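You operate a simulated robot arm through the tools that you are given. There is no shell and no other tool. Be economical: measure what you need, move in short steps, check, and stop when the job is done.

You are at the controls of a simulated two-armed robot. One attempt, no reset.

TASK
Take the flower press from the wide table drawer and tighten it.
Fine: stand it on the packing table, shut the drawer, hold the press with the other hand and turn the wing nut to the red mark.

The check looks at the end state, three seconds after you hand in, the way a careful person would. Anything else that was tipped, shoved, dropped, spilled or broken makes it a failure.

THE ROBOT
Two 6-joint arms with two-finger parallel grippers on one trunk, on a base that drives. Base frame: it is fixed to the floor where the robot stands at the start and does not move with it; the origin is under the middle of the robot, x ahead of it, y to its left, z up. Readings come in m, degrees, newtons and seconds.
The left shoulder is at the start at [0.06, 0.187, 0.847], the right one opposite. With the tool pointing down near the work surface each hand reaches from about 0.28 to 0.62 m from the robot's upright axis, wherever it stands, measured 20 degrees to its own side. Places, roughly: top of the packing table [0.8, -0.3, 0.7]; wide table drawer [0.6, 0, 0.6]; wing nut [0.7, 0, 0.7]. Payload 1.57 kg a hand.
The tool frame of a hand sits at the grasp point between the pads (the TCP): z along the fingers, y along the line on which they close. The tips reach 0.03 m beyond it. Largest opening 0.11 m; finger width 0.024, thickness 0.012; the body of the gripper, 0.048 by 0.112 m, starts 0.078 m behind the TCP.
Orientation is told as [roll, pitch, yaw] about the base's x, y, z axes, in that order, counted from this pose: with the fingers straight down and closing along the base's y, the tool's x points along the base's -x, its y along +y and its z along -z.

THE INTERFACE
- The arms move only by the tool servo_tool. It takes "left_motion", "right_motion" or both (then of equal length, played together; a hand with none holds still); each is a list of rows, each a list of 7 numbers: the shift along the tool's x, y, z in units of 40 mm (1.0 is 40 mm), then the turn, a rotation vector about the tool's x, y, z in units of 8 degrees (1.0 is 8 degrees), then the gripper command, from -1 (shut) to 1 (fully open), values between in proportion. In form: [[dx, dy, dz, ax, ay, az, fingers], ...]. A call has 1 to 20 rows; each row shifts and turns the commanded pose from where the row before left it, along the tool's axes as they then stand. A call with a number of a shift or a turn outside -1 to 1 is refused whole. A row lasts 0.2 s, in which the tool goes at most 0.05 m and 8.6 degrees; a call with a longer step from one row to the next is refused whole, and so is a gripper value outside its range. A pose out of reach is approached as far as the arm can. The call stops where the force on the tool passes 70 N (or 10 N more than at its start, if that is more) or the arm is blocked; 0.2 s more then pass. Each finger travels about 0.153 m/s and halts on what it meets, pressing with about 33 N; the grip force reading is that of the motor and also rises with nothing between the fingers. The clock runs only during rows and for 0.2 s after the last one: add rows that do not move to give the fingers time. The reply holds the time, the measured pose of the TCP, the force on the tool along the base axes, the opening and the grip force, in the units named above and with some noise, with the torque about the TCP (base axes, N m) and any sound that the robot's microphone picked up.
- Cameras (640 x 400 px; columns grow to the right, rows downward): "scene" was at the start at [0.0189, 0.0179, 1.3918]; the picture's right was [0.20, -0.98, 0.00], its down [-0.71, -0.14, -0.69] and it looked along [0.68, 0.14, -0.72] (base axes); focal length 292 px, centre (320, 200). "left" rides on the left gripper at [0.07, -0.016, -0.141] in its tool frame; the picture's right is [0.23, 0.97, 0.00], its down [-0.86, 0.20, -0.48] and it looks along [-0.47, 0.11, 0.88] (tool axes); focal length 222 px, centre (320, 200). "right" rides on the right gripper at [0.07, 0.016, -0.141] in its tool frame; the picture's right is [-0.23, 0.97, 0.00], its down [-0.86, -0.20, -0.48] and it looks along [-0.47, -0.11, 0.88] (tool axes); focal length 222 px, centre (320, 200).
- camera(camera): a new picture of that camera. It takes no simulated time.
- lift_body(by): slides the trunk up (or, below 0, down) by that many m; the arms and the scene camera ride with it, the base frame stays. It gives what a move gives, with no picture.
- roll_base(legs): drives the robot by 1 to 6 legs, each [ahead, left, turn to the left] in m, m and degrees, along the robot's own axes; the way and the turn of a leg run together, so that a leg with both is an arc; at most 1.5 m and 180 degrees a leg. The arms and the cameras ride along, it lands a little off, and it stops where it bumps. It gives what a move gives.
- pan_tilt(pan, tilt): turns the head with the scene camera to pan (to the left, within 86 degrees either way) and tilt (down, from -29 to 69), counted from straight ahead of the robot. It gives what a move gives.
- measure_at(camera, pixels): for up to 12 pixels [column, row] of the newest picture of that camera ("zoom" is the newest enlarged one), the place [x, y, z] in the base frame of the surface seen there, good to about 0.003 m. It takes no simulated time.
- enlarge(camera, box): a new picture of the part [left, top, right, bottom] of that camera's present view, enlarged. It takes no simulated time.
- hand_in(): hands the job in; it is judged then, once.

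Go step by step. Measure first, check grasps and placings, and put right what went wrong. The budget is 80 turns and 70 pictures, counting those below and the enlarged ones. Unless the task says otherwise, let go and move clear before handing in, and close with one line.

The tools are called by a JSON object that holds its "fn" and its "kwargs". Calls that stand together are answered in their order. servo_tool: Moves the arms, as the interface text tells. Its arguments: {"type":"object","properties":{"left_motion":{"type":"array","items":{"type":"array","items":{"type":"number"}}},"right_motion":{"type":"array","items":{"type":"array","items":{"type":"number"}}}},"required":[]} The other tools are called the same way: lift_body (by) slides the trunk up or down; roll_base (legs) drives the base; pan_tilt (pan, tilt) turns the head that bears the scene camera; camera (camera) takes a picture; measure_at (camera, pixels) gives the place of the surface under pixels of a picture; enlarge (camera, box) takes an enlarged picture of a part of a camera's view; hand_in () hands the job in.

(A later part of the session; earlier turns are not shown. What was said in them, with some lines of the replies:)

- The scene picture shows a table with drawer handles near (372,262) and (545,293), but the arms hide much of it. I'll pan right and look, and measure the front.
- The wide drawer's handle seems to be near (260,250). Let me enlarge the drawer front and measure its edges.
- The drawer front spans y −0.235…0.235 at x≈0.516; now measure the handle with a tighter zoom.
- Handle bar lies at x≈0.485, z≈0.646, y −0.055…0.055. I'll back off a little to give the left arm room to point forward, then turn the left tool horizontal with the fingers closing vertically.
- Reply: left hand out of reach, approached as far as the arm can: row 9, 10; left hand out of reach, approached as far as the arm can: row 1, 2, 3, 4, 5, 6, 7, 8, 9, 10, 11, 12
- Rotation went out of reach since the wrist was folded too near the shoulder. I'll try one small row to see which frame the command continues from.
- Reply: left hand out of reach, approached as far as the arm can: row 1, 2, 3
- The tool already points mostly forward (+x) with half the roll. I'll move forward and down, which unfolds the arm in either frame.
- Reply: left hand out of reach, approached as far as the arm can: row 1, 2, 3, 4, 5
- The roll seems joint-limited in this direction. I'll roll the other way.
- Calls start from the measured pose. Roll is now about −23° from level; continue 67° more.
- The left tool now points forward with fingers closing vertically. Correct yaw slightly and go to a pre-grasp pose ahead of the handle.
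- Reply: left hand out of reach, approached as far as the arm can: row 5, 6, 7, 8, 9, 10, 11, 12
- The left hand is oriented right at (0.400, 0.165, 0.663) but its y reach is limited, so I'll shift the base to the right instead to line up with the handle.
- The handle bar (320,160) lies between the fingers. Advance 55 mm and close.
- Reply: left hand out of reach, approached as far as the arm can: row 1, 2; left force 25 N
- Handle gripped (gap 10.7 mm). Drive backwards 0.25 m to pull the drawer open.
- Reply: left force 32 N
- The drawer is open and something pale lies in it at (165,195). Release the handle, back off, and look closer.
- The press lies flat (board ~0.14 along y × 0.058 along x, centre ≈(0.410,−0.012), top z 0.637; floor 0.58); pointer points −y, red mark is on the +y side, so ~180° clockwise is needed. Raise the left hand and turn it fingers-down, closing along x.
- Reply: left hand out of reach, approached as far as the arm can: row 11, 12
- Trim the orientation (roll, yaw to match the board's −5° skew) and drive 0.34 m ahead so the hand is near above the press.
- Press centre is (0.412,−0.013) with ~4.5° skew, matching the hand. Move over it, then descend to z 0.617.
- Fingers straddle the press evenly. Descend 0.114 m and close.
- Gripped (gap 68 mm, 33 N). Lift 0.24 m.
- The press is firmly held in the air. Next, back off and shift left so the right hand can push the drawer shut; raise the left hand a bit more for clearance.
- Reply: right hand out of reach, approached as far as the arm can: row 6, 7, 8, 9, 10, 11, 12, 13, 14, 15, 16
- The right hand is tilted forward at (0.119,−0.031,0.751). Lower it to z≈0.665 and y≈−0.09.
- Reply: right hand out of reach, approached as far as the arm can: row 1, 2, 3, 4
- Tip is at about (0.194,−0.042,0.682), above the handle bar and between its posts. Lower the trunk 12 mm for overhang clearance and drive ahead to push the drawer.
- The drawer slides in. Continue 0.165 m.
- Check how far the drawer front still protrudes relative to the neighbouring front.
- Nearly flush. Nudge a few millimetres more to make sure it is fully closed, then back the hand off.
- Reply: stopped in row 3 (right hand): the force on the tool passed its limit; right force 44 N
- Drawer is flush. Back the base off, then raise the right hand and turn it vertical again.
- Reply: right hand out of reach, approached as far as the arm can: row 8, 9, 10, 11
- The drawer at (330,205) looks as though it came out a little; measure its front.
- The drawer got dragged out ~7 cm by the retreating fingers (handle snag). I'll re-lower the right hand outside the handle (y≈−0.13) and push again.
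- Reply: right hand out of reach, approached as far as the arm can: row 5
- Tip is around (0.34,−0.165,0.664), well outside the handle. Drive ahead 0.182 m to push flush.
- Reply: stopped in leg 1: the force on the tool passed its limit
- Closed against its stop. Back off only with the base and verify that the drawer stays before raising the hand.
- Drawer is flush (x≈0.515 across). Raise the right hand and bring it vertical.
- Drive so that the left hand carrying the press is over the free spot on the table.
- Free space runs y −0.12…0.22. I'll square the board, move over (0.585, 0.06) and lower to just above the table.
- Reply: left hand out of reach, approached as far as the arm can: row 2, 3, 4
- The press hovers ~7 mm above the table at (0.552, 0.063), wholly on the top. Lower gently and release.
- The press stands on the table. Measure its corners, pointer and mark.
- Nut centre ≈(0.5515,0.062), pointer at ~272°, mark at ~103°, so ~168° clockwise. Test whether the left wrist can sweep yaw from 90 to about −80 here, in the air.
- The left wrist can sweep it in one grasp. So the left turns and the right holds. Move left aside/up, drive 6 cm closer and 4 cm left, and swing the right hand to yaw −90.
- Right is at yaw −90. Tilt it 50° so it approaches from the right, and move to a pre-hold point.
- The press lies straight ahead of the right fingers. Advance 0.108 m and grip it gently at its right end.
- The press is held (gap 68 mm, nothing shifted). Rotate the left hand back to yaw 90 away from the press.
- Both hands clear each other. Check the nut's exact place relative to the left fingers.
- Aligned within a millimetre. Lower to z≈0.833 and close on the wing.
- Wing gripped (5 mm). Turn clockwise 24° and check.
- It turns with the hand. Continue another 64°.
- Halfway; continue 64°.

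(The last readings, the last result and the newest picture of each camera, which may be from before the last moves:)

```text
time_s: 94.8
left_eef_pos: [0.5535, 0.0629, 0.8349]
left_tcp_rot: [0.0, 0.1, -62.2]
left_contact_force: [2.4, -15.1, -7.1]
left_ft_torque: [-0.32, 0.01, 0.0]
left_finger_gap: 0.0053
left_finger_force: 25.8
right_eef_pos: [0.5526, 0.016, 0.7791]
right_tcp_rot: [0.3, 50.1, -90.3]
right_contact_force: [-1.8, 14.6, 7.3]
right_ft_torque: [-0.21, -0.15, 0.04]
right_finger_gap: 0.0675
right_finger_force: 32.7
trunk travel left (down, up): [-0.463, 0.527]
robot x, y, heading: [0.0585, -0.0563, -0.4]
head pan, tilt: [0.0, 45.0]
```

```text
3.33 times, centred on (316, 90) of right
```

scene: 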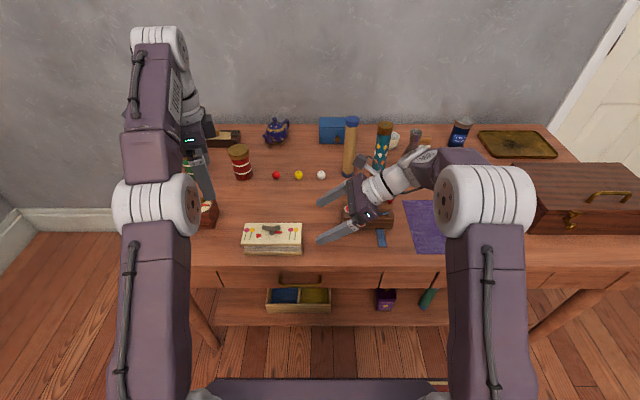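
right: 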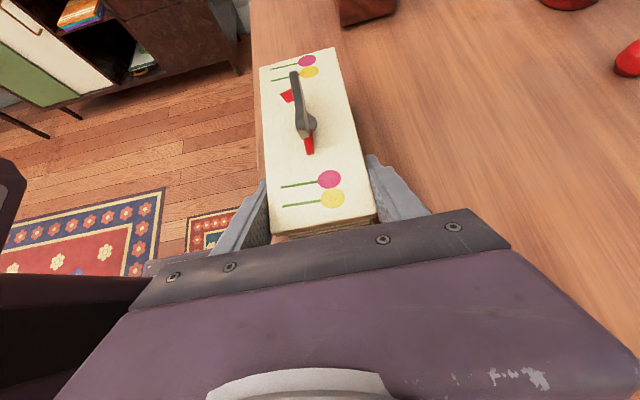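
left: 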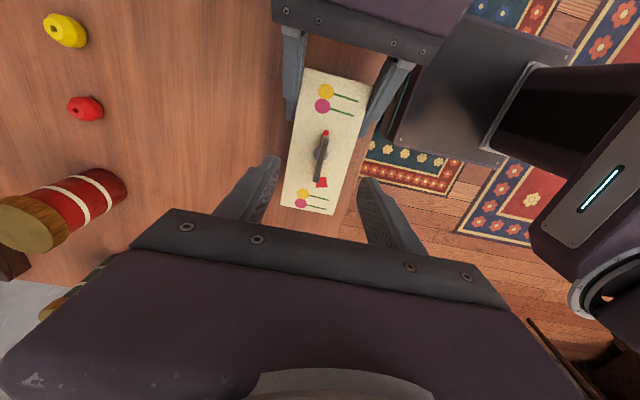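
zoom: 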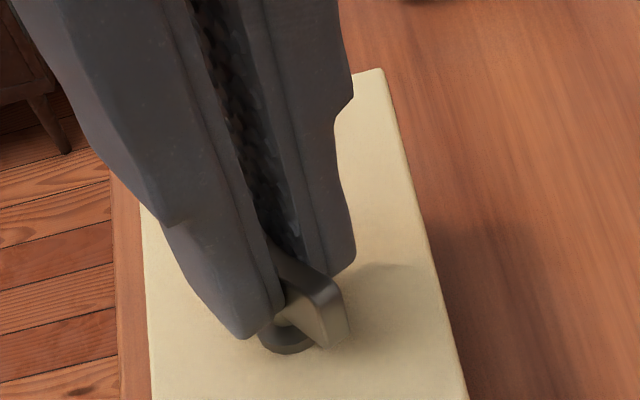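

The pointer is nearly at the mark (tip at (291,286), mark at (261,285)); it needs a few more degrees. Turn 6° more and re-check.

{"fn": "servo_tool", "kwargs": {"left_motion": [[0, 0, 0, 0, 0, 0.4, -1], [0, 0, 0, 0, 0, 0.35, -1], [0, 0, 0, 0, 0, 0, -1]]}}

{"fn": "enlarge", "kwargs": {"camera": "scene", "box": [242, 215, 290, 245]}}

{"fn": "measure_at", "kwargs": {"camera": "zoom", "pixels": [[200, 270], [210, 280], [150, 270], [120, 280], [180, 275], [250, 260], [300, 250], [340, 240]]}}

```text
time_s: 95.5
left_eef_pos: [0.5536, 0.0639, 0.8349]
left_tcp_rot: [0.2, 0.1, -68.2]
left_contact_force: [0.5, -8.2, -3.9]
left_ft_torque: [-0.26, -0.01, 0.05]
left_finger_gap: 0.0053
left_finger_force: 25.3
right_eef_pos: [0.5532, 0.0127, 0.7802]
right_tcp_rot: [0.1, 50.0, -90.3]
right_contact_force: [0.9, 8.5, 8.3]
right_ft_torque: [0.44, -0.02, -0.14]
right_finger_gap: 0.0677
right_finger_force: 32.7
trunk travel left (down, up): [-0.463, 0.527]
robot x, y, heading: [0.0602, -0.0595, -0.3]
head pan, tilt: [0.0, 45.0]
```

```text
13.33 times, centred on (266, 230) of scene
```

zoom: 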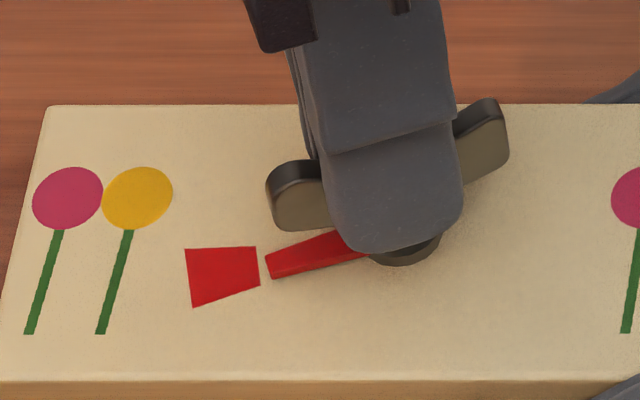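

```text
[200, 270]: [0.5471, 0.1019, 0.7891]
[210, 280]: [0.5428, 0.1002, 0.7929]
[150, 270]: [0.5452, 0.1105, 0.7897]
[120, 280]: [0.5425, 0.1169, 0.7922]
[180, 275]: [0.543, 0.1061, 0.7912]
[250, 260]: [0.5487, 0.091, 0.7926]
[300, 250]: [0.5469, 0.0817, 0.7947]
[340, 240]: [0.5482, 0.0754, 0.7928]
```

Tip (267,267) versus mark axis (inner mid (258,266), outer mid (190,278)): about 2° remain. Turn 2° more, then release, lift and inspect from above.

{"fn": "servo_tool", "kwargs": {"left_motion": [[0, 0, 0, 0, 0, 0.25, -1], [0, 0, 0, 0, 0, 0, -1], [0, 0, 0, 0, 0, 0, -0.7], [0, 0, 0, 0, 0, 0, -0.3], [0, 0, 0, 0, 0, 0, 0.2], [0, 0, -0.8, 0, 0, 0, 0.2], [0, 0, -0.8, 0, 0, 0, 0.2], [0, 0, -0.8, 0, 0, 0, 0.2]]}}

{"fn": "enlarge", "kwargs": {"camera": "left", "box": [256, 60, 416, 220]}}

{"fn": "enlarge", "kwargs": {"camera": "scene", "box": [242, 215, 290, 245]}}

```text
time_s: 97.3
left_eef_pos: [0.5529, 0.0633, 0.9299]
left_tcp_rot: [0.1, 0.1, -70.1]
left_contact_force: [0.1, 0.9, -0.1]
left_ft_torque: [-0.03, 0.0, 0.0]
left_finger_gap: 0.066
left_finger_force: 0.1
right_eef_pos: [0.5525, 0.015, 0.779]
right_tcp_rot: [0.0, 49.9, -90.3]
right_contact_force: [0.6, 0.0, -0.1]
right_ft_torque: [0.14, 0.01, -0.03]
right_finger_gap: 0.0679
right_finger_force: 33.1
trunk travel left (down, up): [-0.463, 0.527]
robot x, y, heading: [0.0595, -0.056, -0.3]
head pan, tilt: [0.0, 45.0]
```

```text
2.50 times, centred on (336, 140) of left
```

zoom: 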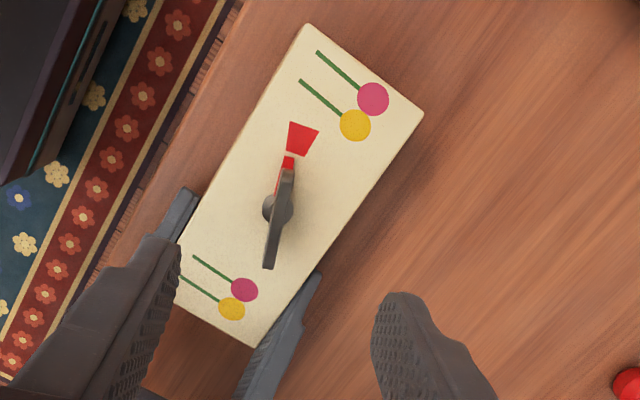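

```text
13.33 times, centred on (266, 230) of scene
```

zoom: 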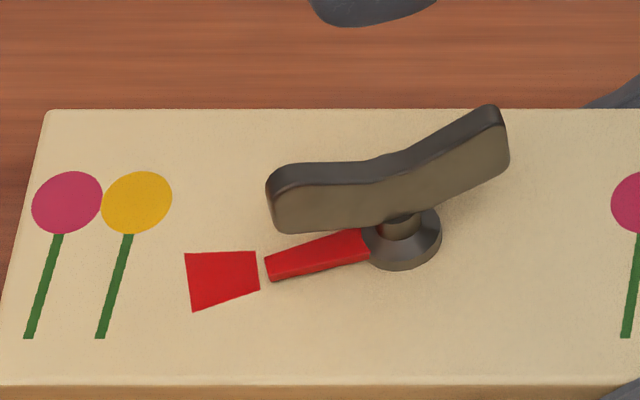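

Take a closer overhead look.

{"fn": "enlarge", "kwargs": {"camera": "left", "box": [312, 85, 348, 130]}}

```text
8.89 times, centred on (330, 108) of left
```

zoom: 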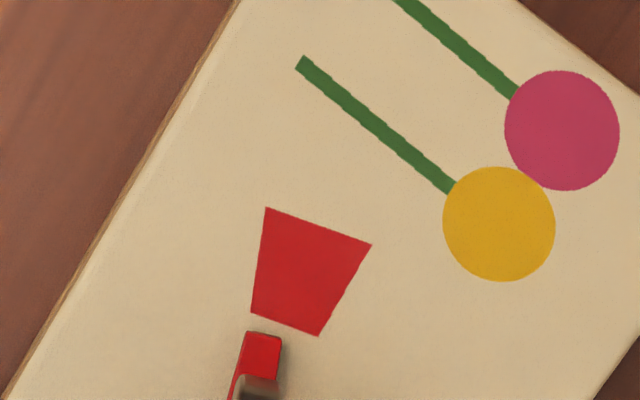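

From above, the mark's axis is ~18.4° and the pointer ~13° about the nut in the picture, so ~5° more clockwise. Regrip and turn 5°.

{"fn": "servo_tool", "kwargs": {"left_motion": [[0, 0, 0.8, 0, 0, 0, 0.2], [0, 0, 0.8, 0, 0, 0, 0.0], [0, 0, 0.77, 0, 0, 0, -0.2], [0, 0, 0, 0, 0, 0, -0.6], [0, 0, 0, 0, 0, 0, -1], [0, 0, 0, 0, 0, 0, -1], [0, 0, 0, 0, 0, 0.32, -1], [0, 0, 0, 0, 0, 0.3, -1], [0, 0, 0, 0, 0, 0, -1]]}}

{"fn": "servo_tool", "kwargs": {"left_motion": [[0, 0, 0, 0, 0, 0, -0.7], [0, 0, 0, 0, 0, 0, -0.3], [0, 0, 0, 0, 0, 0, 0.2], [0, 0, -0.8, 0, 0, 0, 0.2], [0, 0, -0.8, 0, 0, 0, 0.2], [0, 0, -0.8, 0, 0, 0, 0.2]]}}

{"fn": "enlarge", "kwargs": {"camera": "left", "box": [288, 85, 368, 165]}}

```text
time_s: 99.3
left_eef_pos: [0.5543, 0.0617, 0.8357]
left_tcp_rot: [0.0, 0.1, -75.1]
left_contact_force: [-7.3, -7.3, 0.3]
left_ft_torque: [0.15, 0.22, 0.03]
left_finger_gap: 0.0054
left_finger_force: 25.3
right_eef_pos: [0.5533, 0.0141, 0.7795]
right_tcp_rot: [0.1, 49.9, -90.3]
right_contact_force: [7.3, 5.7, 0.4]
right_ft_torque: [-0.59, 0.1, -0.38]
right_finger_gap: 0.0677
right_finger_force: 32.7
trunk travel left (down, up): [-0.463, 0.527]
robot x, y, heading: [0.0585, -0.0595, -0.1]
head pan, tilt: [0.0, 45.0]
```

```text
time_s: 100.8
left_eef_pos: [0.5517, 0.0624, 0.9318]
left_tcp_rot: [0.2, 0.1, -75.1]
left_contact_force: [-0.1, 0.8, -0.3]
left_ft_torque: [-0.01, 0.03, 0.0]
left_finger_gap: 0.0661
left_finger_force: 0.0
right_eef_pos: [0.5525, 0.0144, 0.7799]
right_tcp_rot: [0.1, 49.8, -90.2]
right_contact_force: [0.0, -1.0, 0.1]
right_ft_torque: [-0.13, 0.02, 0.02]
right_finger_gap: 0.0675
right_finger_force: 33.5
trunk travel left (down, up): [-0.463, 0.527]
robot x, y, heading: [0.0617, -0.0567, -0.3]
head pan, tilt: [0.0, 45.0]
```

```text
5.00 times, centred on (328, 125) of left
```

zoom: 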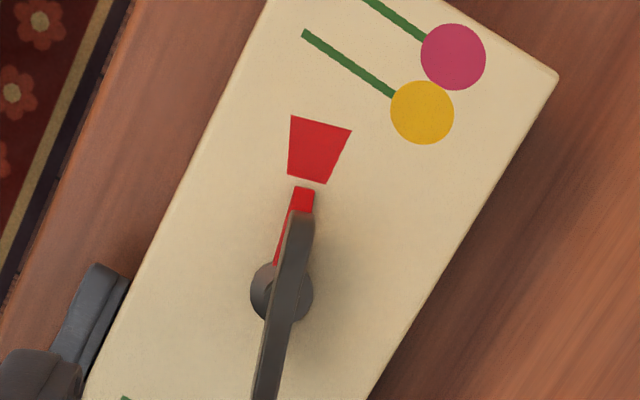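

The pointer (12.1°) now lines up with the mark (12.4–12.9°) in the overhead view. Release the right hand and withdraw both.

{"fn": "servo_tool", "kwargs": {"left_motion": [[0, 0, -0.8, 0, 0, 0, 0.2], [0, 0, -0.8, 0, 0, 0, 0.2], [0, 0, 0, 0, 0, 0, 0.2], [0, 0, 0, 0, 0, 0, 0.2], [0, 0, 0, 0, 0, 0, 0.2], [0, 0, 0, 0, 0, 0, 0.2], [0, 0, 0, 0, 0, 0, 0.2], [0, 0, 0, 0, 0, 0, 0.2], [0, 0, 0, 0, 0, 0, 0.2]], "right_motion": [[0, 0, 0, 0, 0, 0, -0.2], [0, 0, 0, 0, 0, 0, 0.5], [0, 0, 0, 0, 0, 0, 1], [0, 0, 0, 0, 0, 0, 1], [0, 0, -0.8, 0, 0, 0, 1], [0, 0, -0.9, 0, 0, 0, 1], [0, 0, -0.9, 0, 0, 0, 1], [0, 0, -0.9, 0, 0, 0, 1], [0, 0, -0.9, 0, 0, 0, 1]]}}

{"fn": "camera", "kwargs": {"camera": "scene"}}

{"fn": "enlarge", "kwargs": {"camera": "left", "box": [268, 60, 396, 180]}}

```text
time_s: 102.8
left_eef_pos: [0.5524, 0.0633, 0.9964]
left_tcp_rot: [0.1, 0.1, -75.2]
left_contact_force: [-0.3, -0.7, 0.6]
left_ft_torque: [0.03, 0.01, -0.01]
left_finger_gap: 0.0658
left_finger_force: 0.0
right_eef_pos: [0.5513, -0.1215, 0.8943]
right_tcp_rot: [0.0, 49.9, -90.3]
right_contact_force: [0.3, 0.0, -0.3]
right_ft_torque: [-0.02, 0.01, 0.04]
right_finger_gap: 0.1101
right_finger_force: 0.0
trunk travel left (down, up): [-0.463, 0.527]
robot x, y, heading: [0.0568, -0.0561, -0.4]
head pan, tilt: [0.0, 45.0]
```

```text
16 pictures are left
```

scene: 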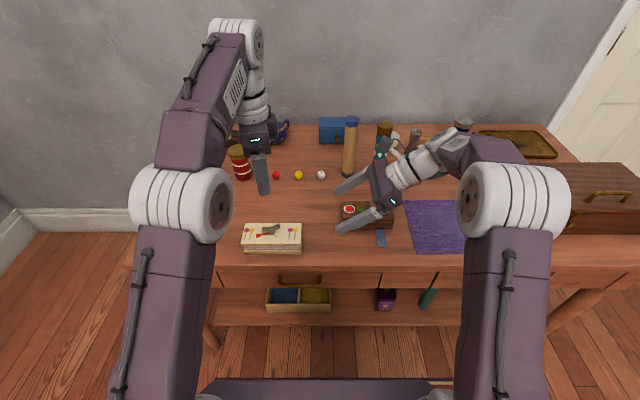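

```text
3.33 times, centred on (332, 120) of left
```

zoom: 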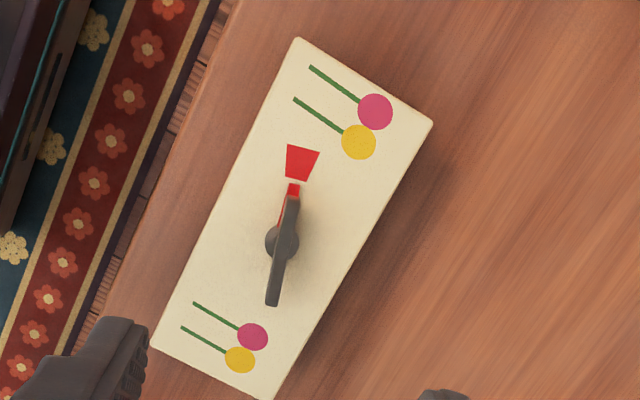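

Still aligned (mark 13°, pointer 12°), nothing else disturbed. Raise the right hand, drive back and take a final look.

{"fn": "servo_tool", "kwargs": {"right_motion": [[0.65, 0, -0.55, 0, 0, 0, 1], [0.65, 0, -0.55, 0, 0, 0, 1], [0.65, 0, -0.55, 0, 0, 0, 1]]}}

{"fn": "roll_base", "kwargs": {"legs": [[-0.3, 0, 0]]}}

{"fn": "camera", "kwargs": {"camera": "scene"}}

{"fn": "enlarge", "kwargs": {"camera": "scene", "box": [230, 160, 310, 230]}}

```text
time_s: 103.5
left_eef_pos: [0.5527, 0.063, 0.997]
left_tcp_rot: [0.1, 0.0, -75.1]
left_contact_force: [-0.1, 0.2, -0.4]
left_ft_torque: [0.01, -0.01, -0.02]
left_finger_gap: 0.0659
left_finger_force: 0.0
right_eef_pos: [0.5517, -0.1224, 0.9957]
right_tcp_rot: [0.1, 49.9, -90.3]
right_contact_force: [0.7, 0.4, 0.4]
right_ft_torque: [-0.04, 0.01, 0.03]
right_finger_gap: 0.1099
right_finger_force: 0.1
trunk travel left (down, up): [-0.463, 0.527]
robot x, y, heading: [0.0645, -0.0598, -0.3]
head pan, tilt: [0.0, 45.0]
```

```text
time_s: 105.6
left_eef_pos: [0.2495, 0.065, 0.9974]
left_tcp_rot: [0.1, 0.0, -75.1]
left_contact_force: [0.3, 0.2, 0.3]
left_ft_torque: [0.0, -0.07, -0.01]
left_finger_gap: 0.0659
left_finger_force: 0.1
right_eef_pos: [0.25, -0.1205, 0.9965]
right_tcp_rot: [0.1, 50.0, -90.3]
right_contact_force: [0.1, -0.4, 0.1]
right_ft_torque: [0.0, -0.04, 0.0]
right_finger_gap: 0.1103
right_finger_force: 0.1
trunk travel left (down, up): [-0.463, 0.527]
robot x, y, heading: [-0.2388, -0.0584, -0.2]
head pan, tilt: [0.0, 45.0]
```

```text
14 pictures are left
```

scene: 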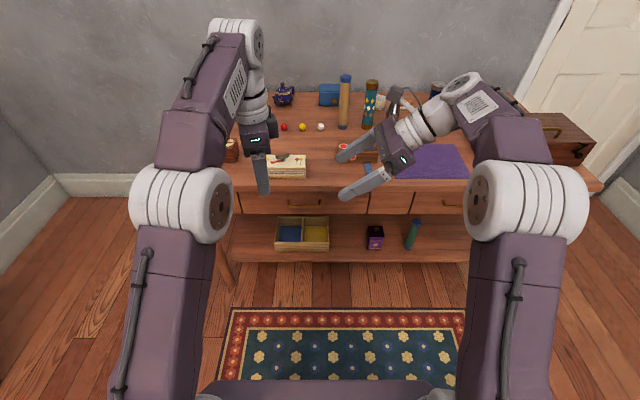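

```text
5.71 times, centred on (270, 195) of scene
```

zoom: 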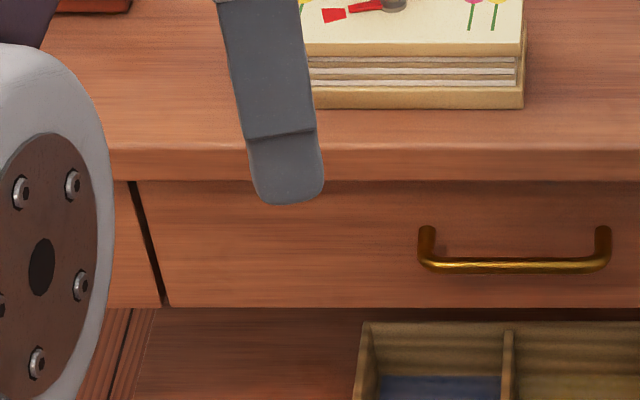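

The drawer is flush, the press stands on the table with its pointer on the red mark, both hands are clear, and nothing else has moved. I'm handing in.

{"fn": "hand_in", "kwargs": {}}

```text
The job is handed in.
```

The flower press is standing on the packing table with its wing nut turned to the red mark, about 1° off in the last overhead picture. The wide drawer is shut, both hands are clear, and I saw nothing else on the table moved or tipped.
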